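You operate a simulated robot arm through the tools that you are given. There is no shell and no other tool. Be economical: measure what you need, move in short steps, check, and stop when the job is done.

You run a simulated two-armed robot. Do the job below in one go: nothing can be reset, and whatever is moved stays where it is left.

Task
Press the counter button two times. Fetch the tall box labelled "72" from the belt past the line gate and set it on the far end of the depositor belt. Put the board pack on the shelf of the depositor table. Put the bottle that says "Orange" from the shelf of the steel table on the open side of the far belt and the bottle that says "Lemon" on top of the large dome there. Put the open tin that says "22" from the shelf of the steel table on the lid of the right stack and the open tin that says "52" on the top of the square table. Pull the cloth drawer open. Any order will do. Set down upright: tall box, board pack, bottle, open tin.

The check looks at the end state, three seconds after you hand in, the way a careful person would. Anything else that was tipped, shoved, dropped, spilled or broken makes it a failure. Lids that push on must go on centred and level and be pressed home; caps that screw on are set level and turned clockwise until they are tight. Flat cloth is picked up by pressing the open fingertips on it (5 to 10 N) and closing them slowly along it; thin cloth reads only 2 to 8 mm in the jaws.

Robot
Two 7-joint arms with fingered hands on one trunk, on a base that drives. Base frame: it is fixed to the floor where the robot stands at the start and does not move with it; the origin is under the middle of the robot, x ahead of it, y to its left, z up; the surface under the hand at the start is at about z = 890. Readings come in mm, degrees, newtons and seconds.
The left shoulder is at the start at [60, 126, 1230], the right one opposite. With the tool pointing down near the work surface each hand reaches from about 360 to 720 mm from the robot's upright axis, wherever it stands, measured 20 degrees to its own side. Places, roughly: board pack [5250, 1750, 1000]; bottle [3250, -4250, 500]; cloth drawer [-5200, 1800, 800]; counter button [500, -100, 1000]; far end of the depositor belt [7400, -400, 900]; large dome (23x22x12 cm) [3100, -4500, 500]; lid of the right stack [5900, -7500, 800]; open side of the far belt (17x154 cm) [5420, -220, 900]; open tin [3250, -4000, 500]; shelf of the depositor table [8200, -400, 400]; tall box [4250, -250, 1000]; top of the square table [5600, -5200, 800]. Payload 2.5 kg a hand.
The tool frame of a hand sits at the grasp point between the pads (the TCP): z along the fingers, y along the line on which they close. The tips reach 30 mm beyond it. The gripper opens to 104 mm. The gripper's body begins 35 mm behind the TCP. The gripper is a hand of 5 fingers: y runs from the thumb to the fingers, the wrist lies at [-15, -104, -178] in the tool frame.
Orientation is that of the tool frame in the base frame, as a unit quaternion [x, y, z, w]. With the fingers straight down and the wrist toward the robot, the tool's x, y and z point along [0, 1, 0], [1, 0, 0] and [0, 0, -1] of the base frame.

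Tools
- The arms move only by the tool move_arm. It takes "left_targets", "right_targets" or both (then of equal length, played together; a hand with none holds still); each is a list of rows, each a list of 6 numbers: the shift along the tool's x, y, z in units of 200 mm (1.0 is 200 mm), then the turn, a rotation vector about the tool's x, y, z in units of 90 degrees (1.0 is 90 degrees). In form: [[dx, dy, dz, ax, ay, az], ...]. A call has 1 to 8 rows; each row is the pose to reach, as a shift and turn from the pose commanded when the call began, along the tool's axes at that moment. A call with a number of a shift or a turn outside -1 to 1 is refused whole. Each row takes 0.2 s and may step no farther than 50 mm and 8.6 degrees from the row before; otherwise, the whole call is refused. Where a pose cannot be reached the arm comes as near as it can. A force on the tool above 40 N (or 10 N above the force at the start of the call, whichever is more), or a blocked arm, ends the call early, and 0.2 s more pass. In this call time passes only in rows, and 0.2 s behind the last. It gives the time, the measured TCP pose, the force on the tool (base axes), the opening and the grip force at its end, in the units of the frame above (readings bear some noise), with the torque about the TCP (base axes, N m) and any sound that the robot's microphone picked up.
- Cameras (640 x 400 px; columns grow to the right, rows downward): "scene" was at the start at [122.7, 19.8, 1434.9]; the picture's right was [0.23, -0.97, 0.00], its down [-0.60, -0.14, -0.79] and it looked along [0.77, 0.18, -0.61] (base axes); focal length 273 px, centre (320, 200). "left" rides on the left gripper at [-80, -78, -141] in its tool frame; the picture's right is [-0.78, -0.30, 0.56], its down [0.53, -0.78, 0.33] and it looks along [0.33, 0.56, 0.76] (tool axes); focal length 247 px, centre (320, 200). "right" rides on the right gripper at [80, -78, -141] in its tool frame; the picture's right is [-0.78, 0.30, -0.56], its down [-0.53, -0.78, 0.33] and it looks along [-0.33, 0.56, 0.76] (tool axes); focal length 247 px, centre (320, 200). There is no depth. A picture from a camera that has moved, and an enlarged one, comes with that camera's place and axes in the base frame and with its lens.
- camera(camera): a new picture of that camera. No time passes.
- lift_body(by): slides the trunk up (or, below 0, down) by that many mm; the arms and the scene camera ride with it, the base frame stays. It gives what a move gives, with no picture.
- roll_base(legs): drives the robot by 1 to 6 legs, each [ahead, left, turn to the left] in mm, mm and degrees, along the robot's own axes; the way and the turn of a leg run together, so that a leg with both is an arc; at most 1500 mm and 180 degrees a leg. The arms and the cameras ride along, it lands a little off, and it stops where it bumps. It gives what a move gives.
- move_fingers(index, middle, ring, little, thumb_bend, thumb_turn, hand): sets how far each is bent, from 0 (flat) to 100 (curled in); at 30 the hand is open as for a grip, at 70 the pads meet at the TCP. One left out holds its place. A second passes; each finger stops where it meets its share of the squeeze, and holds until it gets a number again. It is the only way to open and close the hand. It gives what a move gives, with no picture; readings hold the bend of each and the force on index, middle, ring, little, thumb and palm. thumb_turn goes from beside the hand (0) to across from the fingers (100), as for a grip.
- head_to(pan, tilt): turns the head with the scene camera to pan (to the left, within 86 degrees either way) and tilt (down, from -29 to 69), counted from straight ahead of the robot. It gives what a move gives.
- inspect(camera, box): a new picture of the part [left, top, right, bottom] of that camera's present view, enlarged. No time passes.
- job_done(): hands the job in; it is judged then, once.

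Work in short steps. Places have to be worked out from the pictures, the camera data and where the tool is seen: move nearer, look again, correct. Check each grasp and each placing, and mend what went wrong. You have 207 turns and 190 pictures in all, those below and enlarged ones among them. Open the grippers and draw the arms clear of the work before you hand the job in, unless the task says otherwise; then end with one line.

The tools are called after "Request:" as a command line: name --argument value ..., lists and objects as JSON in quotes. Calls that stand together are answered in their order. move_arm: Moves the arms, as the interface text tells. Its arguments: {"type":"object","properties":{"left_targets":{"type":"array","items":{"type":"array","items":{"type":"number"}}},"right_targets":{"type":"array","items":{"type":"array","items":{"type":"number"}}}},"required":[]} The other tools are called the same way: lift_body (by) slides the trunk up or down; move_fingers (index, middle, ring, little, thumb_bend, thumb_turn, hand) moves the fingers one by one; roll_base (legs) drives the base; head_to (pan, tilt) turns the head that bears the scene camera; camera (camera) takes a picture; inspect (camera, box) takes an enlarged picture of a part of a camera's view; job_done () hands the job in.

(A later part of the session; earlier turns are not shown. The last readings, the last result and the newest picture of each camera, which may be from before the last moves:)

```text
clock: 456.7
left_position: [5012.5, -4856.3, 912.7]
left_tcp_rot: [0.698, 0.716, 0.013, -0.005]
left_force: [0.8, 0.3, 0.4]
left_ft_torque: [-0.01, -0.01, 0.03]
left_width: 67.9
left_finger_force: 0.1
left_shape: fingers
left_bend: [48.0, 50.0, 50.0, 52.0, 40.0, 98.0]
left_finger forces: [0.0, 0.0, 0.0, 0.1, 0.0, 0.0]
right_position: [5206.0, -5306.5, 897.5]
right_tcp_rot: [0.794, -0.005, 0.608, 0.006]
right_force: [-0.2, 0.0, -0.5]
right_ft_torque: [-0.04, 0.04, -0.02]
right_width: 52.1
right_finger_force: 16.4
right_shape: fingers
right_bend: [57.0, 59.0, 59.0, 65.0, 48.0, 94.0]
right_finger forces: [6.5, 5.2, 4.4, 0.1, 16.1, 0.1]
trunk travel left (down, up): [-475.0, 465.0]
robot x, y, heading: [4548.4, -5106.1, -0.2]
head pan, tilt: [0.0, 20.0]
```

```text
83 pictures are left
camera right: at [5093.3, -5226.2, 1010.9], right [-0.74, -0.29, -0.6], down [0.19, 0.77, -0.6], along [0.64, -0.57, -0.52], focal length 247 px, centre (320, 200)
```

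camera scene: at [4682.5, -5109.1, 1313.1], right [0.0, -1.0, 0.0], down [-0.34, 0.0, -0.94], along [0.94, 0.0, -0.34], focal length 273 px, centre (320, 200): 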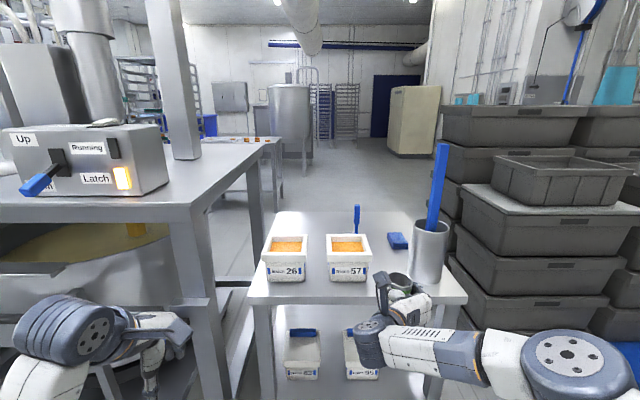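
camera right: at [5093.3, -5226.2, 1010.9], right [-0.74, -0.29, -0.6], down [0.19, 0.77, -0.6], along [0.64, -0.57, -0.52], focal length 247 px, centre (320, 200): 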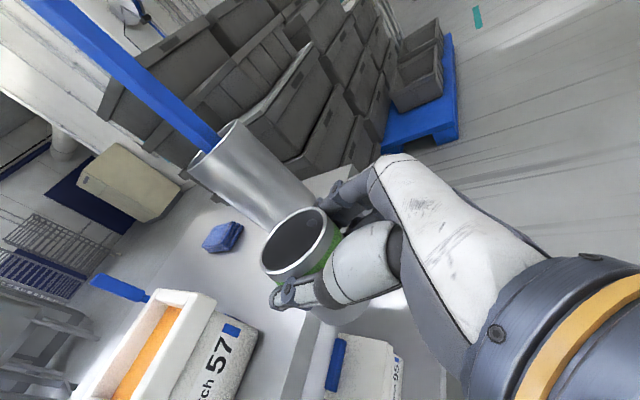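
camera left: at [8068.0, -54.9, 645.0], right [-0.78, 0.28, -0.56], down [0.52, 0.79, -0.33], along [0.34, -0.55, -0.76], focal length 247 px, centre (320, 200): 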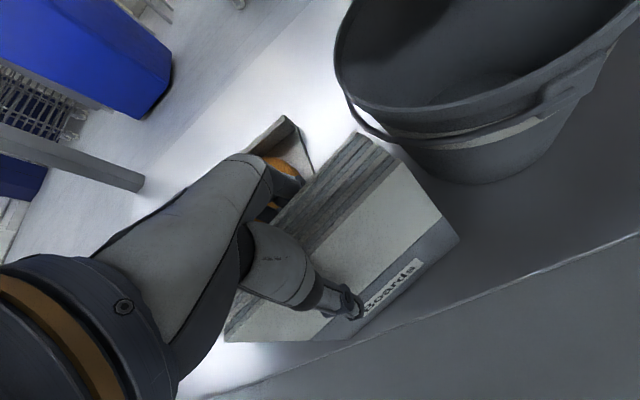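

Tin will go to about [5328,-5305], between the box fronts (x≈5374), cylinder (y≤-5401) and the front edge (≈5260). Rolling 112 mm forward.

Request:
roll_base --legs '[[112, 0, 0]]'

Request:
camera --camera "right"

Request:
inspect --camera "scene" --box '[220, 220, 500, 400]'

```text
clock: 457.9
left_position: [5123.6, -4856.3, 913.0]
left_tcp_rot: [0.697, 0.717, 0.013, -0.006]
left_force: [0.0, -0.9, 0.0]
left_ft_torque: [0.0, -0.01, 0.01]
left_width: 67.5
left_finger_force: 0.1
left_shape: fingers
left_bend: [48.0, 50.0, 50.0, 52.0, 40.0, 98.0]
left_finger forces: [0.0, 0.0, 0.0, 0.0, 0.0, 0.0]
right_position: [5318.8, -5306.7, 898.0]
right_tcp_rot: [0.795, -0.006, 0.607, 0.005]
right_force: [0.3, 0.4, -0.3]
right_ft_torque: [0.01, -0.01, 0.04]
right_width: 52.1
right_finger_force: 16.1
right_shape: fingers
right_bend: [57.0, 59.0, 59.0, 65.0, 48.0, 94.0]
right_finger forces: [6.5, 5.2, 4.4, 0.0, 16.1, 0.0]
trunk travel left (down, up): [-475.0, 465.0]
robot x, y, heading: [4661.3, -5107.9, -0.0]
head pan, tilt: [0.0, 20.0]
```

```text
82 pictures are left
camera right: at [5204.8, -5227.2, 1010.8], right [-0.74, -0.29, -0.6], down [0.19, 0.77, -0.6], along [0.64, -0.57, -0.52], focal length 247 px, centre (320, 200)
```

right: 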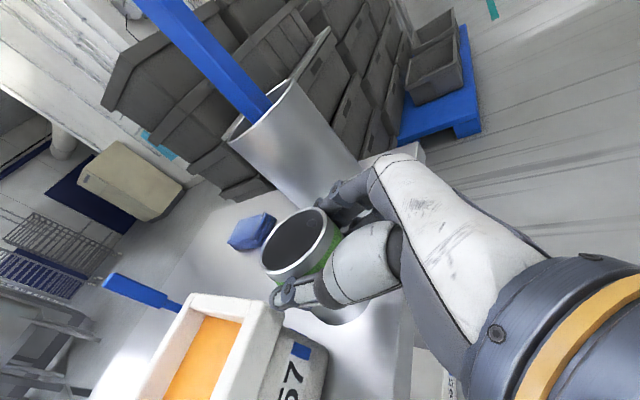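

```text
2.22 times, centred on (360, 310) of scene
camera zoom: at [4794.1, -5109.7, 1313.0], right [0.0, -1.0, 0.0], down [-0.34, 0.0, -0.94], along [0.94, 0.0, -0.34], focal length 606 px, centre (231, -44)
```

zoom: 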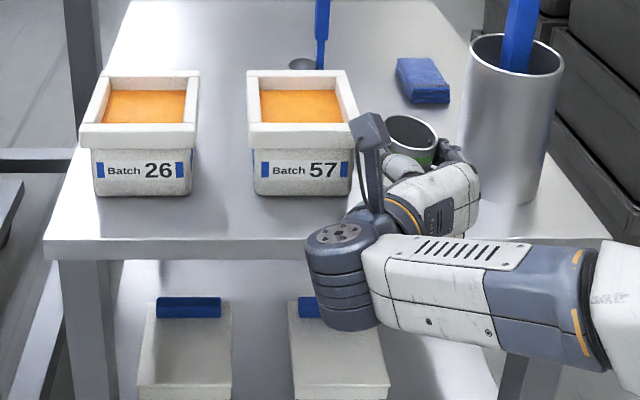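

Clearances look fine. Lowering with the trunk in small steps until the tin touches.

Request:
lift_body --by -22

Request:
move_arm --right_targets '[[-0.015, 0, 0.004, 0, 0, 0], [-0.03, 0, 0.008, 0, 0, 0], [-0.045, 0, 0.012, 0, 0, 0], [-0.06, 0, 0.016, 0, 0, 0]]'

```text
clock: 458.6
left_position: [5122.2, -4856.8, 892.1]
left_tcp_rot: [0.698, 0.716, 0.013, -0.005]
left_force: [-0.3, 0.6, -0.3]
left_ft_torque: [0.0, -0.01, 0.01]
left_width: 67.4
left_finger_force: 0.1
left_shape: fingers
left_bend: [48.0, 50.0, 50.0, 52.0, 40.0, 98.0]
left_finger forces: [0.0, 0.0, 0.0, 0.0, 0.0, 0.1]
right_position: [5318.0, -5307.3, 875.7]
right_tcp_rot: [0.794, -0.007, 0.608, 0.006]
right_force: [0.0, 0.5, -0.4]
right_ft_torque: [-0.03, 0.02, 0.01]
right_width: 52.3
right_finger_force: 16.0
right_shape: fingers
right_bend: [57.0, 59.0, 59.0, 65.0, 48.0, 94.0]
right_finger forces: [6.4, 5.2, 4.4, 0.0, 16.1, 0.0]
trunk travel left (down, up): [-453.0, 487.0]
robot x, y, heading: [4662.8, -5108.2, -0.2]
head pan, tilt: [0.0, 20.0]
```

```text
clock: 459.6
left_position: [5123.5, -4857.5, 891.4]
left_tcp_rot: [0.698, 0.716, 0.013, -0.005]
left_force: [-0.1, -0.3, -0.1]
left_ft_torque: [0.0, -0.02, 0.0]
left_width: 67.6
left_finger_force: 0.0
left_shape: fingers
left_bend: [48.0, 50.0, 50.0, 52.0, 40.0, 98.0]
left_finger forces: [0.1, 0.1, 0.1, 0.0, 0.0, 0.1]
right_position: [5318.3, -5307.4, 863.4]
right_tcp_rot: [0.795, -0.006, 0.607, 0.005]
right_force: [-0.4, 0.0, -0.6]
right_ft_torque: [0.0, 0.01, 0.06]
right_width: 52.2
right_finger_force: 16.2
right_shape: fingers
right_bend: [57.0, 59.0, 59.0, 65.0, 48.0, 94.0]
right_finger forces: [6.6, 5.2, 4.4, 0.1, 16.1, 0.0]
trunk travel left (down, up): [-453.0, 487.0]
robot x, y, heading: [4663.3, -5104.8, -0.2]
head pan, tilt: [0.0, 20.0]
```

Request:
move_arm --right_targets '[[-0.015, 0, 0.004, 0, 0, 0], [-0.03, 0, 0.008, 0, 0, 0], [-0.045, 0, 0.012, 0, 0, 0], [-0.06, 0, 0.016, 0, 0, 0]]'

Request:
inspect --camera "scene" --box '[340, 230, 480, 350]'

```text
clock: 460.6
left_position: [5122.0, -4856.1, 891.7]
left_tcp_rot: [0.697, 0.717, 0.013, -0.004]
left_force: [-0.4, 0.1, -0.8]
left_ft_torque: [-0.01, 0.02, 0.01]
left_width: 67.7
left_finger_force: 0.1
left_shape: fingers
left_bend: [48.0, 50.0, 50.0, 52.0, 40.0, 98.0]
left_finger forces: [0.0, 0.0, 0.1, 0.0, 0.0, 0.0]
right_position: [5317.9, -5306.2, 855.5]
right_tcp_rot: [0.79, -0.006, 0.613, 0.007]
right_force: [-0.5, 0.7, 18.1]
right_ft_torque: [-0.22, -0.29, -0.02]
right_width: 52.0
right_finger_force: 16.1
right_shape: fingers
right_bend: [57.0, 60.0, 59.0, 65.0, 48.0, 93.0]
right_finger forces: [5.3, 4.9, 5.3, 0.1, 17.5, 0.0]
trunk travel left (down, up): [-453.0, 487.0]
robot x, y, heading: [4662.4, -5108.8, -0.1]
head pan, tilt: [0.0, 20.0]
```

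```text
3.33 times, centred on (410, 290) of scene
camera zoom: at [4791.5, -5109.0, 1291.7], right [0.0, -1.0, 0.0], down [-0.34, 0.0, -0.94], along [0.94, 0.0, -0.34], focal length 910 px, centre (20, -100)
```

zoom: 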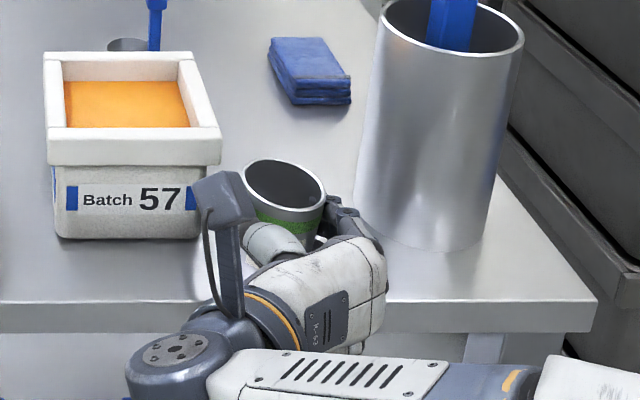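

Firm contact. I'll ease up 2 mm and open.

Request:
move_arm --right_targets '[[0.012, 0, -0.003, 0, 0, 0]]'

Request:
move_fingers --hand "right" --index 42 --middle 42 --ring 42 --little 42 --thumb_bend 34

Request:
inspect --camera "scene" --box '[340, 230, 480, 350]'

```text
clock: 461.0
left_position: [5121.9, -4857.0, 892.0]
left_tcp_rot: [0.697, 0.717, 0.013, -0.004]
left_force: [-0.5, 0.6, 0.0]
left_ft_torque: [0.0, -0.02, -0.04]
left_width: 67.6
left_finger_force: 0.1
left_shape: fingers
left_bend: [48.0, 50.0, 50.0, 52.0, 40.0, 98.0]
left_finger forces: [0.0, 0.0, 0.1, 0.0, 0.0, 0.0]
right_position: [5317.9, -5306.7, 855.0]
right_tcp_rot: [0.792, -0.005, 0.61, 0.006]
right_force: [-0.3, -1.3, 15.1]
right_ft_torque: [-0.24, -0.27, 0.02]
right_width: 52.0
right_finger_force: 16.3
right_shape: fingers
right_bend: [57.0, 60.0, 59.0, 65.0, 48.0, 93.0]
right_finger forces: [5.6, 5.4, 5.1, 0.0, 17.1, 0.0]
trunk travel left (down, up): [-453.0, 487.0]
robot x, y, heading: [4661.7, -5104.9, -0.3]
head pan, tilt: [0.0, 20.0]
```

```text
clock: 462.0
left_position: [5122.6, -4857.8, 891.2]
left_tcp_rot: [0.698, 0.716, 0.014, -0.004]
left_force: [-0.3, 0.7, 0.0]
left_ft_torque: [0.0, -0.04, 0.02]
left_width: 67.8
left_finger_force: 0.1
left_shape: fingers
left_bend: [48.0, 50.0, 50.0, 52.0, 40.0, 98.0]
left_finger forces: [0.0, 0.0, 0.0, 0.0, 0.0, 0.0]
right_position: [5317.2, -5306.4, 853.5]
right_tcp_rot: [0.795, -0.006, 0.607, 0.005]
right_force: [0.4, -0.5, 0.2]
right_ft_torque: [-0.03, -0.01, 0.02]
right_width: 82.5
right_finger_force: 0.2
right_shape: fingers
right_bend: [42.0, 42.0, 42.0, 42.0, 34.0, 97.0]
right_finger forces: [0.2, 0.0, 0.0, 0.0, 0.0, 0.0]
trunk travel left (down, up): [-453.0, 487.0]
robot x, y, heading: [4666.3, -5110.0, -0.1]
head pan, tilt: [0.0, 20.0]
```

```text
3.33 times, centred on (410, 290) of scene
camera zoom: at [4793.6, -5109.6, 1291.1], right [0.0, -1.0, 0.0], down [-0.34, 0.0, -0.94], along [0.94, 0.0, -0.34], focal length 910 px, centre (20, -100)
```

zoom: 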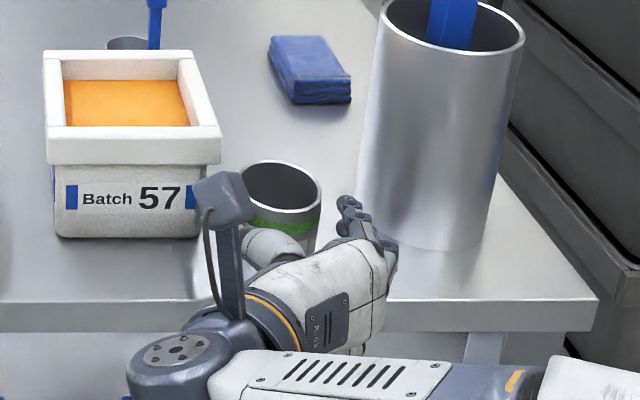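

The tin stands upright and free. Backing straight away.

Request:
roll_base --legs '[[-330, 0, 0]]'

Request:
inspect --camera "scene" --box '[240, 170, 480, 340]'

```text
clock: 464.2
left_position: [4793.4, -4855.9, 890.7]
left_tcp_rot: [0.697, 0.717, 0.013, -0.005]
left_force: [-0.1, -0.1, -0.4]
left_ft_torque: [0.02, -0.01, -0.01]
left_width: 68.1
left_finger_force: 0.1
left_shape: fingers
left_bend: [48.0, 50.0, 50.0, 52.0, 40.0, 98.0]
left_finger forces: [0.0, 0.0, 0.0, 0.0, 0.0, 0.0]
right_position: [4988.6, -5305.1, 852.9]
right_tcp_rot: [0.794, -0.005, 0.608, 0.005]
right_force: [-0.6, 0.3, -0.5]
right_ft_torque: [0.0, 0.03, -0.01]
right_width: 82.5
right_finger_force: 0.0
right_shape: fingers
right_bend: [42.0, 42.0, 42.0, 42.0, 34.0, 97.0]
right_finger forces: [0.1, 0.0, 0.1, 0.1, 0.0, 0.1]
trunk travel left (down, up): [-453.0, 487.0]
robot x, y, heading: [4332.4, -5104.8, -0.0]
head pan, tilt: [0.0, 20.0]
```

```text
2.35 times, centred on (360, 255) of scene
camera zoom: at [4463.2, -5108.4, 1291.1], right [0.0, -1.0, 0.0], down [-0.34, 0.0, -0.94], along [0.94, 0.0, -0.34], focal length 642 px, centre (226, 71)
```

zoom: 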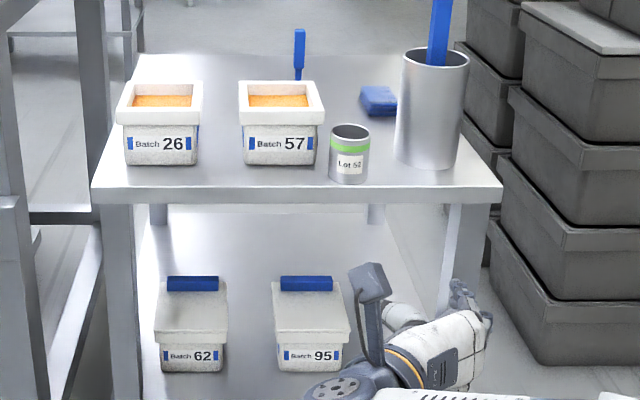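

Lot 52 is placed well. Now back to the steel table's east side for the Lemon bottle.

Request:
roll_base --legs '[[0, 0, 180], [0, -925, 0]]'

Request:
lift_body --by -345

Request:
roll_base --legs '[[200, 0, 0]]'

Request:
camera --camera "right"

Request:
camera --camera "scene"

```text
clock: 476.4
left_position: [3866.6, -4441.9, 891.8]
left_tcp_rot: [0.721, -0.693, 0.004, 0.012]
left_force: [-0.1, 0.6, 0.2]
left_ft_torque: [0.02, 0.03, 0.03]
left_width: 67.9
left_finger_force: 0.1
left_shape: fingers
left_bend: [48.0, 50.0, 50.0, 52.0, 40.0, 98.0]
left_finger forces: [0.0, 0.0, 0.0, 0.0, 0.0, 0.0]
right_position: [3664.0, -3992.4, 853.5]
right_tcp_rot: [0.0, 0.794, 0.001, -0.608]
right_force: [-0.1, -0.5, 0.2]
right_ft_torque: [-0.01, -0.01, -0.02]
right_width: 82.7
right_finger_force: 0.0
right_shape: fingers
right_bend: [42.0, 42.0, 42.0, 42.0, 34.0, 97.0]
right_finger forces: [0.0, 0.1, 0.1, 0.0, 0.0, 0.1]
trunk travel left (down, up): [-453.0, 487.0]
robot x, y, heading: [4320.5, -4186.3, -179.7]
head pan, tilt: [0.0, 20.0]
```

```text
clock: 479.8
left_position: [3866.1, -4441.4, 545.6]
left_tcp_rot: [0.72, -0.694, 0.005, 0.013]
left_force: [0.4, 0.6, 0.1]
left_ft_torque: [0.0, -0.02, -0.04]
left_width: 67.7
left_finger_force: 0.1
left_shape: fingers
left_bend: [48.0, 50.0, 50.0, 52.0, 40.0, 98.0]
left_finger forces: [0.0, 0.0, 0.1, 0.0, 0.0, 0.0]
right_position: [3664.6, -3993.3, 508.2]
right_tcp_rot: [0.0, 0.794, 0.002, -0.608]
right_force: [0.2, 0.7, 0.6]
right_ft_torque: [-0.01, 0.03, 0.02]
right_width: 82.5
right_finger_force: 0.1
right_shape: fingers
right_bend: [42.0, 42.0, 42.0, 42.0, 34.0, 97.0]
right_finger forces: [0.0, 0.1, 0.1, 0.0, 0.0, 0.0]
trunk travel left (down, up): [-108.0, 832.0]
robot x, y, heading: [4325.1, -4184.1, -179.6]
head pan, tilt: [0.0, 20.0]
```

```text
clock: 481.4
left_position: [3669.2, -4443.3, 547.3]
left_tcp_rot: [0.722, -0.692, 0.005, 0.013]
left_force: [-0.2, 0.3, -0.2]
left_ft_torque: [0.0, -0.02, 0.03]
left_width: 67.8
left_finger_force: 0.1
left_shape: fingers
left_bend: [48.0, 50.0, 50.0, 52.0, 40.0, 98.0]
left_finger forces: [0.0, 0.0, 0.1, 0.0, 0.0, 0.0]
right_position: [3467.1, -3995.9, 508.6]
right_tcp_rot: [-0.001, 0.793, 0.0, -0.609]
right_force: [0.4, 0.1, 0.0]
right_ft_torque: [0.0, 0.01, -0.04]
right_width: 82.9
right_finger_force: 0.1
right_shape: fingers
right_bend: [42.0, 42.0, 42.0, 42.0, 34.0, 97.0]
right_finger forces: [0.0, 0.0, 0.1, 0.0, 0.1, 0.0]
trunk travel left (down, up): [-108.0, 832.0]
robot x, y, heading: [4127.0, -4183.8, -179.3]
head pan, tilt: [0.0, 20.0]
```

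```text
77 pictures are left
camera right: at [3582.3, -4073.5, 621.8], right [0.74, 0.3, -0.6], down [-0.18, -0.78, -0.6], along [-0.65, 0.56, -0.52], focal length 247 px, centre (320, 200)
```

right: 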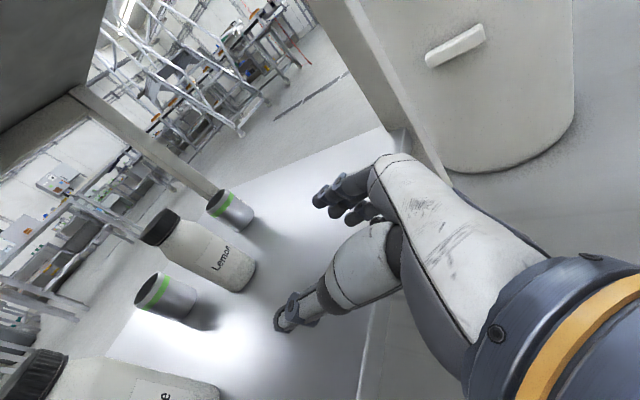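

```text
76 pictures are left
camera scene: at [3991.4, -4186.3, 946.1], right [-0.01, 1.0, 0.0], down [0.34, 0.0, -0.94], along [-0.94, -0.01, -0.34], focal length 273 px, centre (320, 200)
```

scene: 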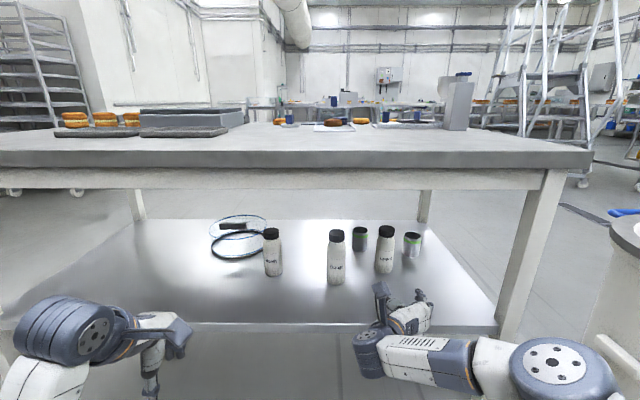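

Lemon is at [3227,-3987]. Rolling forward so the open hand encloses it, with a small sideways correction.

Request:
move_arm --right_targets '[[0, 0.045, 0, 0, 0, 0]]'

Request:
roll_base --legs '[[224, 0, -0.5]]'

Request:
camera --camera "right"

Request:
inspect --camera "scene" --box '[300, 220, 540, 400]'

```text
clock: 481.8
left_position: [3667.7, -4442.5, 546.2]
left_tcp_rot: [0.722, -0.692, 0.006, 0.012]
left_force: [-0.2, -0.3, -0.1]
left_ft_torque: [-0.04, -0.02, 0.01]
left_width: 68.1
left_finger_force: 0.0
left_shape: fingers
left_bend: [48.0, 50.0, 50.0, 52.0, 40.0, 98.0]
left_finger forces: [0.0, 0.1, 0.1, 0.0, 0.0, 0.1]
right_position: [3465.1, -3987.4, 508.5]
right_tcp_rot: [0.0, 0.794, 0.001, -0.608]
right_force: [0.4, -1.0, -0.8]
right_ft_torque: [0.02, 0.0, -0.01]
right_width: 82.9
right_finger_force: 0.2
right_shape: fingers
right_bend: [42.0, 42.0, 42.0, 42.0, 34.0, 97.0]
right_finger forces: [0.0, 0.1, 0.1, 0.0, 0.1, 0.0]
trunk travel left (down, up): [-108.0, 832.0]
robot x, y, heading: [4127.1, -4184.6, -179.2]
head pan, tilt: [0.0, 20.0]
```

```text
clock: 483.5
left_position: [3441.5, -4439.8, 545.9]
left_tcp_rot: [0.718, -0.696, 0.005, 0.012]
left_force: [-0.3, 0.4, 0.0]
left_ft_torque: [0.0, 0.03, 0.03]
left_width: 67.8
left_finger_force: 0.0
left_shape: fingers
left_bend: [48.0, 50.0, 50.0, 52.0, 40.0, 98.0]
left_finger forces: [0.1, 0.1, 0.0, 0.1, 0.0, 0.1]
right_position: [3244.6, -3982.5, 508.9]
right_tcp_rot: [0.004, 0.794, 0.004, -0.608]
right_force: [-0.6, -0.7, -0.2]
right_ft_torque: [-0.03, 0.02, 0.0]
right_width: 82.4
right_finger_force: 0.1
right_shape: fingers
right_bend: [42.0, 42.0, 42.0, 42.0, 34.0, 97.0]
right_finger forces: [0.0, 0.0, 0.0, 0.1, 0.2, 0.1]
trunk travel left (down, up): [-108.0, 832.0]
robot x, y, heading: [3903.8, -4187.2, -180.1]
head pan, tilt: [0.0, 20.0]
```

```text
75 pictures are left
camera right: at [3359.1, -4060.4, 621.9], right [0.74, 0.29, -0.6], down [-0.19, -0.77, -0.6], along [-0.64, 0.56, -0.52], focal length 247 px, centre (320, 200)
```

right: 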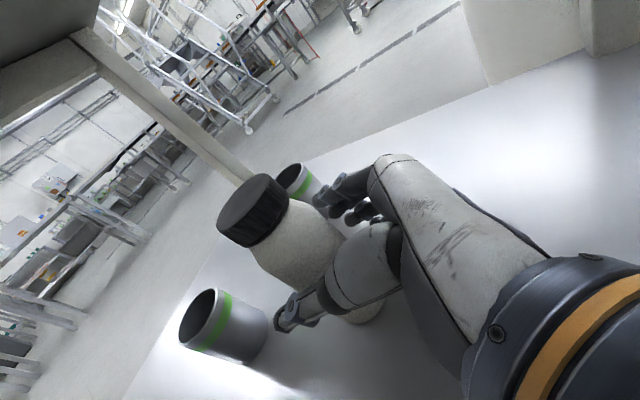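

```text
2.22 times, centred on (420, 310) of scene
camera zoom: at [3766.8, -4186.3, 946.1], right [0.0, 1.0, 0.0], down [0.34, 0.0, -0.94], along [-0.94, 0.0, -0.34], focal length 606 px, centre (98, -44)
```

zoom: 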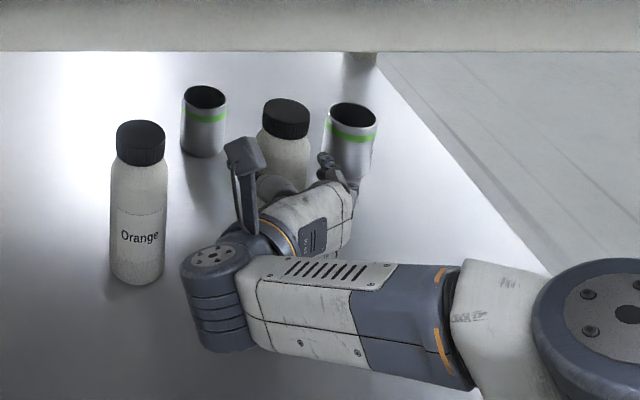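

The bottle sits in the hand. Closing and lifting slightly.

Request:
move_fingers --hand "right" --index 66 --middle 66 --ring 66 --little 66 --thumb_bend 62

Request:
move_arm --right_targets '[[0.05, 0, -0.013, 0, 0, 0], [0.15, 0, -0.04, 0, 0, 0]]'

Request:
inspect --camera "scene" --box '[300, 220, 540, 400]'

```text
clock: 484.5
left_position: [3441.5, -4439.6, 545.7]
left_tcp_rot: [0.718, -0.696, 0.004, 0.012]
left_force: [0.2, 0.0, -0.1]
left_ft_torque: [-0.04, 0.02, 0.0]
left_width: 67.5
left_finger_force: 0.1
left_shape: fingers
left_bend: [48.0, 50.0, 50.0, 52.0, 40.0, 98.0]
left_finger forces: [0.1, 0.1, 0.0, 0.0, 0.1, 0.1]
right_position: [3244.3, -3983.0, 508.4]
right_tcp_rot: [0.003, 0.794, 0.003, -0.608]
right_force: [0.2, 1.5, -0.5]
right_ft_torque: [0.16, -0.03, -0.01]
right_width: 52.8
right_finger_force: 14.3
right_shape: fingers
right_bend: [58.0, 60.0, 61.0, 66.0, 45.0, 96.0]
right_finger forces: [5.9, 5.9, 3.2, 0.2, 14.1, 0.1]
trunk travel left (down, up): [-108.0, 832.0]
robot x, y, heading: [3900.8, -4188.4, -180.0]
head pan, tilt: [0.0, 20.0]
```

```text
clock: 485.1
left_position: [3442.0, -4439.9, 546.2]
left_tcp_rot: [0.718, -0.696, 0.005, 0.012]
left_force: [0.7, -0.3, -0.8]
left_ft_torque: [0.01, -0.03, -0.03]
left_width: 67.7
left_finger_force: 0.0
left_shape: fingers
left_bend: [48.0, 50.0, 50.0, 52.0, 40.0, 98.0]
left_finger forces: [0.1, 0.0, 0.1, 0.1, 0.0, 0.0]
right_position: [3243.3, -3983.6, 539.3]
right_tcp_rot: [0.004, 0.794, 0.004, -0.607]
right_force: [-0.6, 0.0, -3.4]
right_ft_torque: [0.06, -0.07, 0.01]
right_width: 52.8
right_finger_force: 13.8
right_shape: fingers
right_bend: [58.0, 60.0, 62.0, 66.0, 45.0, 96.0]
right_finger forces: [5.9, 5.4, 2.7, 0.0, 14.0, 0.0]
trunk travel left (down, up): [-108.0, 832.0]
robot x, y, heading: [3900.2, -4187.9, -180.2]
head pan, tilt: [0.0, 20.0]
```

```text
2.22 times, centred on (420, 310) of scene
camera zoom: at [3766.5, -4186.2, 946.0], right [0.0, 1.0, 0.0], down [0.34, 0.0, -0.94], along [-0.94, 0.0, -0.34], focal length 606 px, centre (98, -44)
```

zoom: 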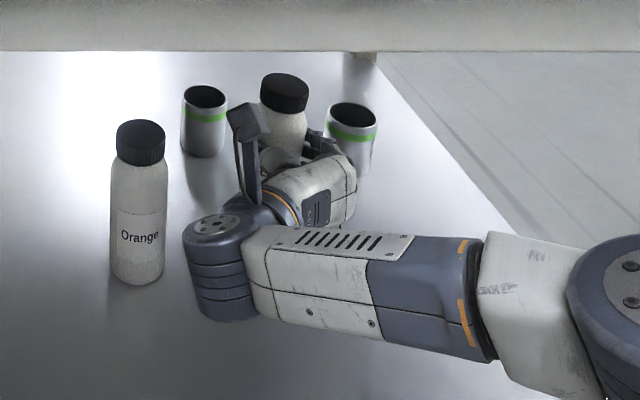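

Lemon is lifted level. Backing out and moving in front of the dome, tucking the left hand in.

Request:
roll_base --legs '[[-300, 0, 0], [0, 525, 0]]'

Request:
move_arm --left_targets '[[-0.15, -0.1, 0, 0, 0, 0], [-0.3, -0.2, 0, 0, 0, 0], [-0.45, -0.35, 0, 0, 0, 0], [-0.6, -0.45, 0, 0, 0, 0]]'

Request:
inspect --camera "scene" --box '[280, 180, 460, 300]'

Request:
camera --camera "right"

```text
clock: 489.8
left_position: [3739.4, -4963.2, 546.3]
left_tcp_rot: [0.718, -0.696, 0.006, 0.012]
left_force: [-0.6, -0.9, -0.5]
left_ft_torque: [-0.01, 0.01, 0.0]
left_width: 67.7
left_finger_force: 0.1
left_shape: fingers
left_bend: [48.0, 50.0, 50.0, 52.0, 40.0, 98.0]
left_finger forces: [0.1, 0.0, 0.0, 0.0, 0.1, 0.0]
right_position: [3542.1, -4506.2, 539.5]
right_tcp_rot: [0.005, 0.794, 0.004, -0.608]
right_force: [0.2, -0.5, -3.5]
right_ft_torque: [0.07, -0.07, 0.01]
right_width: 52.8
right_finger_force: 14.4
right_shape: fingers
right_bend: [58.0, 60.0, 62.0, 66.0, 45.0, 96.0]
right_finger forces: [6.0, 5.2, 2.7, 0.0, 13.8, 0.1]
trunk travel left (down, up): [-108.0, 832.0]
robot x, y, heading: [4199.5, -4705.9, 180.3]
head pan, tilt: [0.0, 20.0]
```

```text
clock: 490.8
left_position: [3825.2, -4841.2, 542.1]
left_tcp_rot: [0.718, -0.696, 0.005, 0.014]
left_force: [1.4, 0.4, -0.5]
left_ft_torque: [-0.01, -0.01, -0.07]
left_width: 67.7
left_finger_force: 0.0
left_shape: fingers
left_bend: [48.0, 50.0, 50.0, 52.0, 40.0, 98.0]
left_finger forces: [0.1, 0.1, 0.0, 0.0, 0.0, 0.0]
right_position: [3542.5, -4506.2, 539.1]
right_tcp_rot: [0.004, 0.795, 0.004, -0.607]
right_force: [-0.4, 0.8, -3.6]
right_ft_torque: [0.05, -0.1, 0.0]
right_width: 52.7
right_finger_force: 14.2
right_shape: fingers
right_bend: [58.0, 60.0, 62.0, 66.0, 45.0, 96.0]
right_finger forces: [6.0, 5.3, 2.7, 0.1, 13.9, 0.0]
trunk travel left (down, up): [-108.0, 832.0]
robot x, y, heading: [4200.8, -4710.8, 180.1]
head pan, tilt: [0.0, 20.0]
```

```text
3.33 times, centred on (370, 240) of scene
camera zoom: at [4064.5, -4711.0, 946.0], right [0.0, 1.0, 0.0], down [0.34, 0.0, -0.94], along [-0.94, 0.0, -0.34], focal length 910 px, centre (153, 67)
```

zoom: 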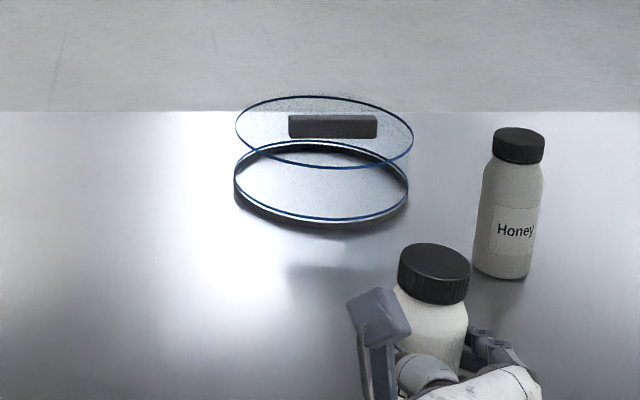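

```text
71 pictures are left
camera right: at [3657.1, -4584.8, 652.7], right [0.74, 0.29, -0.6], down [-0.19, -0.77, -0.6], along [-0.64, 0.56, -0.52], focal length 247 px, centre (320, 200)
```

right: 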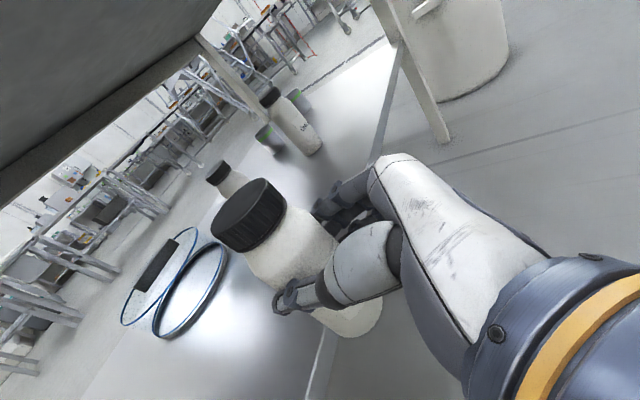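

The dome is a clear drum with a bar handle across its flat top (top ≈ z 510). I'll raise the bottle 100 mm and roll closer for a better look.

Request:
lift_body --by 100

Request:
roll_base --legs '[[220, 0, 0]]'

Request:
camera --camera "right"

Request:
inspect --camera "scene" --box '[280, 180, 460, 320]'

```text
clock: 492.1
left_position: [3825.2, -4840.7, 641.7]
left_tcp_rot: [0.718, -0.696, 0.005, 0.013]
left_force: [-0.6, 0.1, 0.0]
left_ft_torque: [0.02, 0.01, 0.07]
left_width: 67.8
left_finger_force: 0.0
left_shape: fingers
left_bend: [48.0, 50.0, 50.0, 52.0, 40.0, 98.0]
left_finger forces: [0.0, 0.0, 0.0, 0.0, 0.1, 0.1]
right_position: [3542.1, -4506.6, 638.5]
right_tcp_rot: [0.006, 0.795, 0.003, -0.607]
right_force: [0.2, -1.0, -2.1]
right_ft_torque: [0.01, -0.05, -0.01]
right_width: 52.6
right_finger_force: 13.9
right_shape: fingers
right_bend: [58.0, 60.0, 62.0, 66.0, 45.0, 96.0]
right_finger forces: [6.0, 5.2, 2.7, 0.0, 13.9, 0.0]
trunk travel left (down, up): [-208.0, 732.0]
robot x, y, heading: [4197.6, -4710.3, 179.8]
head pan, tilt: [0.0, 20.0]
```

```text
clock: 493.8
left_position: [3608.8, -4841.5, 643.0]
left_tcp_rot: [0.718, -0.696, 0.005, 0.014]
left_force: [-0.6, 0.7, 1.1]
left_ft_torque: [0.0, 0.01, 0.04]
left_width: 67.5
left_finger_force: 0.2
left_shape: fingers
left_bend: [48.0, 50.0, 50.0, 52.0, 40.0, 98.0]
left_finger forces: [0.0, 0.0, 0.1, 0.1, 0.0, 0.0]
right_position: [3326.0, -4507.5, 638.9]
right_tcp_rot: [0.004, 0.794, 0.004, -0.607]
right_force: [-0.7, 0.7, -3.6]
right_ft_torque: [0.03, -0.12, -0.02]
right_width: 53.0
right_finger_force: 14.6
right_shape: fingers
right_bend: [58.0, 60.0, 62.0, 66.0, 45.0, 96.0]
right_finger forces: [6.0, 5.2, 2.8, 0.0, 13.9, 0.0]
trunk travel left (down, up): [-208.0, 732.0]
robot x, y, heading: [3981.7, -4713.6, -180.0]
head pan, tilt: [0.0, 20.0]
```

```text
70 pictures are left
camera right: at [3439.7, -4585.4, 752.8], right [0.74, 0.29, -0.6], down [-0.19, -0.77, -0.6], along [-0.64, 0.56, -0.52], focal length 247 px, centre (320, 200)
```

right: 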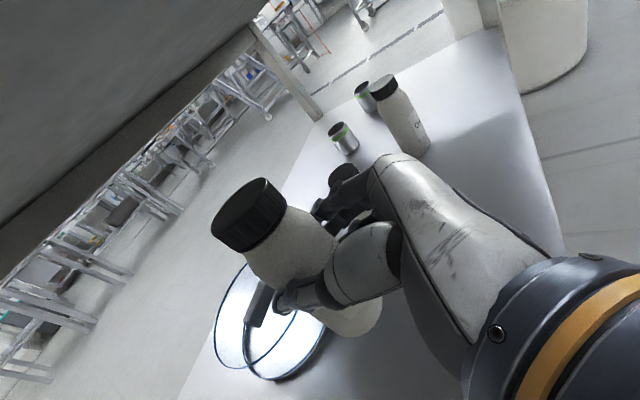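

```text
2.86 times, centred on (370, 250) of scene
camera zoom: at [3847.2, -4711.1, 1046.1], right [0.0, 1.0, 0.0], down [0.34, 0.0, -0.94], along [-0.94, 0.0, -0.34], focal length 780 px, centre (177, 57)
```

zoom: 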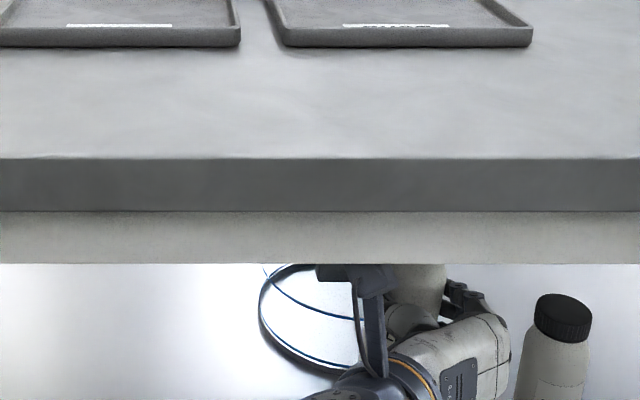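

The table top now hides the dome. I'll back off and lower again to take a tight zoom on the dome before placing.

Request:
roll_base --legs '[[-150, 0, 0]]'

Request:
lift_body --by -200

Request:
inspect --camera "scene" --box '[335, 180, 415, 250]'

```text
clock: 495.2
left_position: [3757.1, -4841.3, 641.7]
left_tcp_rot: [0.717, -0.697, 0.005, 0.012]
left_force: [-0.8, 0.5, -0.8]
left_ft_torque: [-0.02, 0.0, -0.02]
left_width: 67.7
left_finger_force: 0.0
left_shape: fingers
left_bend: [48.0, 50.0, 50.0, 52.0, 40.0, 98.0]
left_finger forces: [0.0, 0.0, 0.1, 0.1, 0.0, 0.2]
right_position: [3474.5, -4507.3, 639.3]
right_tcp_rot: [0.005, 0.794, 0.004, -0.607]
right_force: [1.1, -0.3, -2.9]
right_ft_torque: [0.06, -0.05, 0.0]
right_width: 53.0
right_finger_force: 13.8
right_shape: fingers
right_bend: [58.0, 60.0, 62.0, 66.0, 45.0, 96.0]
right_finger forces: [5.9, 5.3, 2.8, 0.0, 13.7, 0.0]
trunk travel left (down, up): [-208.0, 732.0]
robot x, y, heading: [4130.7, -4713.1, 179.6]
head pan, tilt: [0.0, 20.0]
```

```text
clock: 497.2
left_position: [3757.7, -4841.5, 445.3]
left_tcp_rot: [0.718, -0.696, 0.004, 0.013]
left_force: [-0.7, 0.1, -0.4]
left_ft_torque: [0.01, 0.02, -0.01]
left_width: 67.8
left_finger_force: 0.1
left_shape: fingers
left_bend: [48.0, 50.0, 50.0, 52.0, 40.0, 98.0]
left_finger forces: [0.0, 0.0, 0.0, 0.0, 0.0, 0.0]
right_position: [3473.1, -4505.4, 457.3]
right_tcp_rot: [0.004, 0.783, 0.008, -0.622]
right_force: [5.0, -1.5, 13.9]
right_ft_torque: [0.05, 0.13, -0.01]
right_width: 52.6
right_finger_force: 17.0
right_shape: fingers
right_bend: [60.0, 62.0, 64.0, 66.0, 45.0, 92.0]
right_finger forces: [4.7, 4.7, 10.8, 0.0, 14.2, 0.1]
trunk travel left (down, up): [-11.0, 929.0]
robot x, y, heading: [4131.0, -4712.6, 180.0]
head pan, tilt: [0.0, 20.0]
stopped: the force on the tool passed its limit at 43 N (the readings are from after the stop); the commanded pose is now the measured one
```

```text
5.71 times, centred on (375, 215) of scene
camera zoom: at [3998.0, -4711.3, 848.8], right [0.0, 1.0, 0.0], down [0.34, 0.0, -0.94], along [-0.94, 0.0, -0.34], focal length 1560 px, centre (6, 114)
```

zoom: 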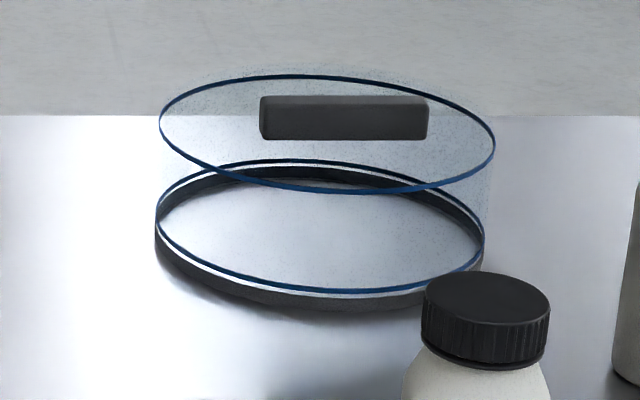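

I overshot: the bottle touched the shelf edge. Raising and checking how it sits in the hand.

Request:
lift_body --by 150

Request:
camera --camera "right"

Request:
inspect --camera "scene" --box '[330, 180, 530, 340]'

```text
clock: 498.9
left_position: [3757.2, -4841.2, 594.6]
left_tcp_rot: [0.717, -0.697, 0.005, 0.014]
left_force: [-0.2, 0.3, 0.4]
left_ft_torque: [0.02, -0.03, -0.03]
left_width: 67.8
left_finger_force: 0.1
left_shape: fingers
left_bend: [48.0, 50.0, 50.0, 52.0, 40.0, 98.0]
left_finger forces: [0.0, 0.0, 0.1, 0.0, 0.0, 0.1]
right_position: [3472.9, -4504.8, 600.9]
right_tcp_rot: [0.004, 0.788, 0.007, -0.616]
right_force: [-0.3, -0.3, -4.1]
right_ft_torque: [0.07, -0.08, -0.02]
right_width: 52.4
right_finger_force: 14.1
right_shape: fingers
right_bend: [59.0, 61.0, 62.0, 66.0, 45.0, 94.0]
right_finger forces: [5.0, 5.2, 4.2, 0.0, 14.5, 0.0]
trunk travel left (down, up): [-161.0, 779.0]
robot x, y, heading: [4129.2, -4709.0, 179.8]
head pan, tilt: [0.0, 20.0]
```

```text
67 pictures are left
camera right: at [3589.5, -4585.2, 711.8], right [0.73, 0.29, -0.62], down [-0.21, -0.77, -0.6], along [-0.65, 0.57, -0.5], focal length 247 px, centre (320, 200)
```

right: 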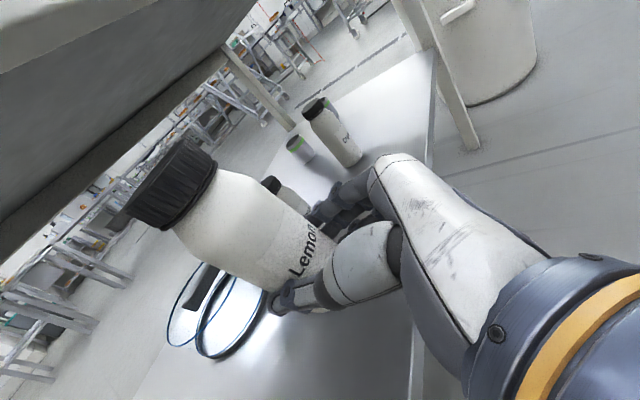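

```text
2.50 times, centred on (430, 260) of scene
camera zoom: at [3996.7, -4710.9, 998.8], right [0.0, 1.0, 0.0], down [0.34, 0.0, -0.94], along [-0.94, 0.0, -0.34], focal length 682 px, centre (45, 50)
```

zoom: 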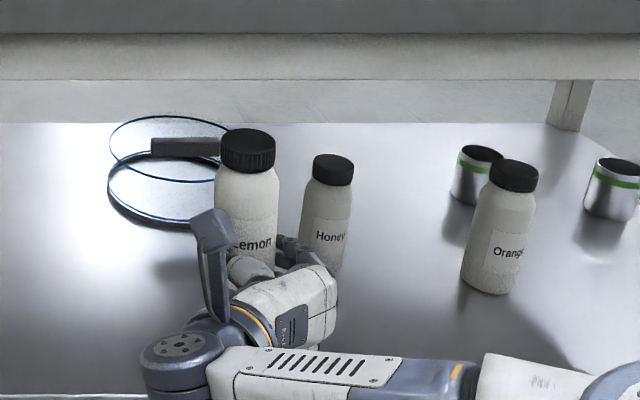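

The bottle slid ~50 mm up in the hand but is upright. I'll set it on the free shelf front and regrasp at proper height: roll 115 mm in and lower.

Request:
roll_base --legs '[[115, 0, 0]]'

Request:
lift_body --by -120

Request:
move_arm --right_targets '[[-0.02, 0, 0.005, 0, 0, 0], [-0.04, 0, 0.01, 0, 0, 0], [-0.06, 0, 0.015, 0, 0, 0], [-0.08, 0, 0.02, 0, 0, 0], [-0.1, 0, 0.025, 0, 0, 0]]'

Request:
inspect --camera "scene" --box '[330, 180, 530, 340]'

```text
clock: 500.1
left_position: [3642.5, -4840.5, 595.2]
left_tcp_rot: [0.717, -0.697, 0.005, 0.014]
left_force: [-0.1, 0.3, -0.3]
left_ft_torque: [0.0, 0.0, -0.01]
left_width: 67.5
left_finger_force: 0.0
left_shape: fingers
left_bend: [48.0, 50.0, 50.0, 52.0, 40.0, 98.0]
left_finger forces: [0.0, 0.0, 0.0, 0.0, 0.0, 0.0]
right_position: [3358.7, -4505.3, 600.1]
right_tcp_rot: [0.004, 0.787, 0.008, -0.617]
right_force: [-0.3, -0.4, -3.6]
right_ft_torque: [0.05, -0.08, -0.01]
right_width: 52.0
right_finger_force: 14.3
right_shape: fingers
right_bend: [59.0, 61.0, 62.0, 66.0, 45.0, 94.0]
right_finger forces: [5.0, 5.1, 4.1, 0.1, 14.2, 0.1]
trunk travel left (down, up): [-161.0, 779.0]
robot x, y, heading: [4016.9, -4712.0, 180.2]
head pan, tilt: [0.0, 20.0]
```

```text
clock: 501.6
left_position: [3643.4, -4840.3, 476.3]
left_tcp_rot: [0.718, -0.696, 0.005, 0.013]
left_force: [0.0, 1.0, 0.5]
left_ft_torque: [0.01, 0.02, 0.0]
left_width: 67.9
left_finger_force: 0.0
left_shape: fingers
left_bend: [48.0, 50.0, 50.0, 52.0, 40.0, 98.0]
left_finger forces: [0.1, 0.0, 0.0, 0.0, 0.0, 0.0]
right_position: [3358.7, -4506.4, 481.9]
right_tcp_rot: [0.004, 0.787, 0.007, -0.617]
right_force: [0.6, -0.3, -2.9]
right_ft_torque: [0.06, -0.09, 0.0]
right_width: 52.1
right_finger_force: 15.1
right_shape: fingers
right_bend: [59.0, 61.0, 62.0, 66.0, 45.0, 94.0]
right_finger forces: [5.0, 5.2, 4.0, 0.0, 14.2, 0.0]
trunk travel left (down, up): [-41.0, 899.0]
robot x, y, heading: [4017.4, -4712.5, 179.7]
head pan, tilt: [0.0, 20.0]
```

```text
clock: 502.8
left_position: [3644.1, -4841.2, 476.1]
left_tcp_rot: [0.717, -0.697, 0.004, 0.014]
left_force: [-0.4, -0.3, 0.1]
left_ft_torque: [0.02, 0.02, 0.01]
left_width: 67.7
left_finger_force: 0.1
left_shape: fingers
left_bend: [48.0, 50.0, 50.0, 52.0, 40.0, 98.0]
left_finger forces: [0.0, 0.0, 0.0, 0.0, 0.0, 0.0]
right_position: [3357.5, -4506.2, 465.4]
right_tcp_rot: [0.004, 0.785, 0.009, -0.619]
right_force: [6.5, -0.7, 10.0]
right_ft_torque: [0.33, -0.82, -0.2]
right_width: 51.8
right_finger_force: 21.2
right_shape: fingers
right_bend: [59.0, 61.0, 62.0, 67.0, 45.0, 94.0]
right_finger forces: [5.0, 5.1, 4.1, 14.0, 14.2, 0.1]
trunk travel left (down, up): [-41.0, 899.0]
robot x, y, heading: [4020.0, -4711.8, 180.0]
head pan, tilt: [0.0, 20.0]
```

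```text
2.50 times, centred on (430, 260) of scene
camera zoom: at [3883.6, -4711.2, 879.3], right [0.0, 1.0, 0.0], down [0.34, 0.0, -0.94], along [-0.94, 0.0, -0.34], focal length 682 px, centre (45, 50)
```

zoom: 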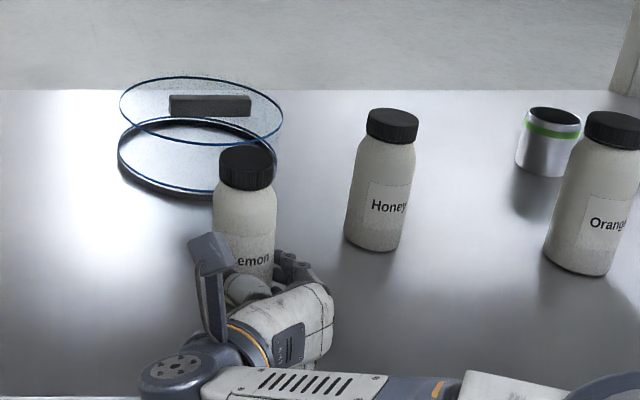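

The little finger touched first, so the bottle hangs ≤10 mm above the shelf. I'll ease up 2 mm, and loosen only slightly so it slides down guided by the fingers.

Request:
move_arm --right_targets '[[0.015, 0, -0.004, 0, 0, 0]]'

Request:
move_fingers --hand "right" --index 56 --middle 58 --ring 59 --little 60 --thumb_bend 42

Request:
inspect --camera "scene" --box '[330, 180, 530, 340]'

```text
clock: 503.2
left_position: [3643.3, -4841.5, 476.4]
left_tcp_rot: [0.718, -0.696, 0.005, 0.013]
left_force: [-0.1, -0.2, 0.4]
left_ft_torque: [-0.01, 0.0, 0.0]
left_width: 67.7
left_finger_force: 0.0
left_shape: fingers
left_bend: [48.0, 50.0, 50.0, 52.0, 40.0, 98.0]
left_finger forces: [0.0, 0.1, 0.0, 0.0, 0.0, 0.0]
right_position: [3357.8, -4506.2, 464.5]
right_tcp_rot: [0.003, 0.787, 0.007, -0.617]
right_force: [-0.4, 1.0, 5.9]
right_ft_torque: [0.3, -0.32, 0.05]
right_width: 52.1
right_finger_force: 18.2
right_shape: fingers
right_bend: [59.0, 61.0, 62.0, 67.0, 45.0, 94.0]
right_finger forces: [5.0, 5.1, 3.9, 8.8, 14.2, 0.1]
trunk travel left (down, up): [-41.0, 899.0]
robot x, y, heading: [4017.5, -4713.7, 180.0]
head pan, tilt: [0.0, 20.0]
```

```text
clock: 504.2
left_position: [3643.9, -4842.6, 475.3]
left_tcp_rot: [0.718, -0.696, 0.004, 0.012]
left_force: [-0.2, 0.5, -0.1]
left_ft_torque: [-0.02, 0.02, 0.0]
left_width: 67.8
left_finger_force: 0.1
left_shape: fingers
left_bend: [48.0, 50.0, 50.0, 52.0, 40.0, 98.0]
left_finger forces: [0.2, 0.1, 0.0, 0.1, 0.0, 0.1]
right_position: [3357.7, -4506.7, 466.0]
right_tcp_rot: [0.003, 0.786, 0.007, -0.618]
right_force: [-0.8, -4.6, 7.4]
right_ft_torque: [0.0, -0.09, -0.02]
right_width: 55.5
right_finger_force: 4.2
right_shape: fingers
right_bend: [56.0, 57.0, 59.0, 62.0, 41.0, 97.0]
right_finger forces: [0.0, 0.0, 0.0, 7.1, 0.7, 0.0]
trunk travel left (down, up): [-41.0, 899.0]
robot x, y, heading: [4017.7, -4709.3, 180.2]
head pan, tilt: [0.0, 20.0]
```

```text
2.50 times, centred on (430, 260) of scene
camera zoom: at [3883.3, -4711.2, 879.1], right [0.0, 1.0, 0.0], down [0.34, 0.0, -0.94], along [-0.94, 0.0, -0.34], focal length 682 px, centre (45, 50)
```

zoom: 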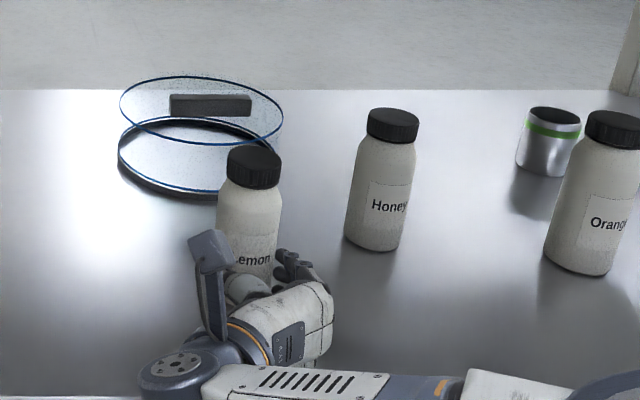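

The grip is released with the bottle standing. I'll open a bit further, raise the hand 42 mm around the bottle, and look.

Request:
move_fingers --hand "right" --index 44 --middle 44 --ring 44 --little 44 --thumb_bend 35

Request:
move_arm --right_targets '[[0.08, 0, -0.02, 0, 0, 0], [0.16, 0, -0.04, 0, 0, 0], [0.21, 0, -0.055, 0, 0, 0]]'

Request:
inspect --camera "scene" --box '[330, 180, 530, 340]'

Request:
camera --camera "right"

```text
clock: 505.2
left_position: [3644.8, -4841.3, 476.0]
left_tcp_rot: [0.717, -0.697, 0.005, 0.012]
left_force: [0.0, -0.3, -0.7]
left_ft_torque: [0.0, -0.01, 0.02]
left_width: 67.7
left_finger_force: 0.0
left_shape: fingers
left_bend: [48.0, 50.0, 50.0, 52.0, 40.0, 98.0]
left_finger forces: [0.1, 0.0, 0.0, 0.1, 0.1, 0.0]
right_position: [3358.9, -4505.4, 464.9]
right_tcp_rot: [0.003, 0.787, 0.007, -0.617]
right_force: [0.5, -3.0, 5.2]
right_ft_torque: [0.1, 0.01, -0.01]
right_width: 78.6
right_finger_force: 2.9
right_shape: fingers
right_bend: [44.0, 44.0, 44.0, 47.0, 35.0, 97.0]
right_finger forces: [0.0, 0.0, 0.0, 5.2, 0.0, 0.0]
trunk travel left (down, up): [-41.0, 899.0]
robot x, y, heading: [4016.3, -4713.1, 179.9]
head pan, tilt: [0.0, 20.0]
```

```text
clock: 506.0
left_position: [3644.4, -4840.4, 475.2]
left_tcp_rot: [0.718, -0.696, 0.005, 0.014]
left_force: [-0.2, 0.2, -0.1]
left_ft_torque: [-0.04, -0.01, 0.01]
left_width: 67.9
left_finger_force: 0.1
left_shape: fingers
left_bend: [48.0, 50.0, 50.0, 52.0, 40.0, 98.0]
left_finger forces: [0.0, 0.0, 0.0, 0.0, 0.1, 0.1]
right_position: [3358.0, -4507.4, 507.8]
right_tcp_rot: [0.005, 0.787, 0.008, -0.617]
right_force: [0.8, -0.5, -0.4]
right_ft_torque: [0.0, 0.03, -0.01]
right_width: 78.7
right_finger_force: 0.0
right_shape: fingers
right_bend: [44.0, 44.0, 44.0, 44.0, 35.0, 97.0]
right_finger forces: [0.0, 0.0, 0.1, 0.1, 0.0, 0.0]
trunk travel left (down, up): [-41.0, 899.0]
robot x, y, heading: [4015.6, -4712.8, 179.9]
head pan, tilt: [0.0, 20.0]
```

```text
2.50 times, centred on (430, 260) of scene
camera zoom: at [3882.8, -4710.9, 878.9], right [0.0, 1.0, 0.0], down [0.34, 0.0, -0.94], along [-0.94, 0.0, -0.34], focal length 682 px, centre (45, 50)
```

zoom: 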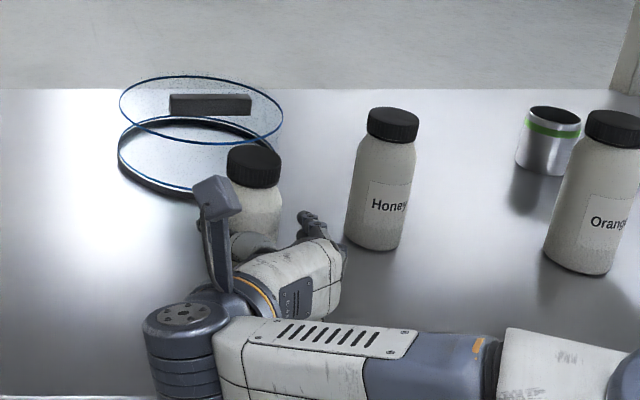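

```text
62 pictures are left
camera right: at [3475.7, -4585.6, 618.4], right [0.73, 0.29, -0.62], down [-0.21, -0.77, -0.6], along [-0.65, 0.57, -0.5], focal length 247 px, centre (320, 200)
```

right: 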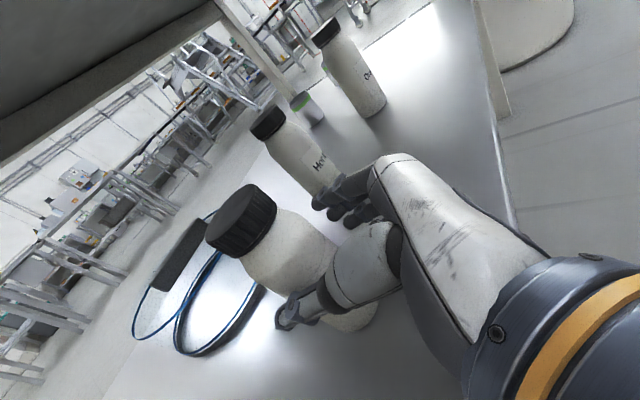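

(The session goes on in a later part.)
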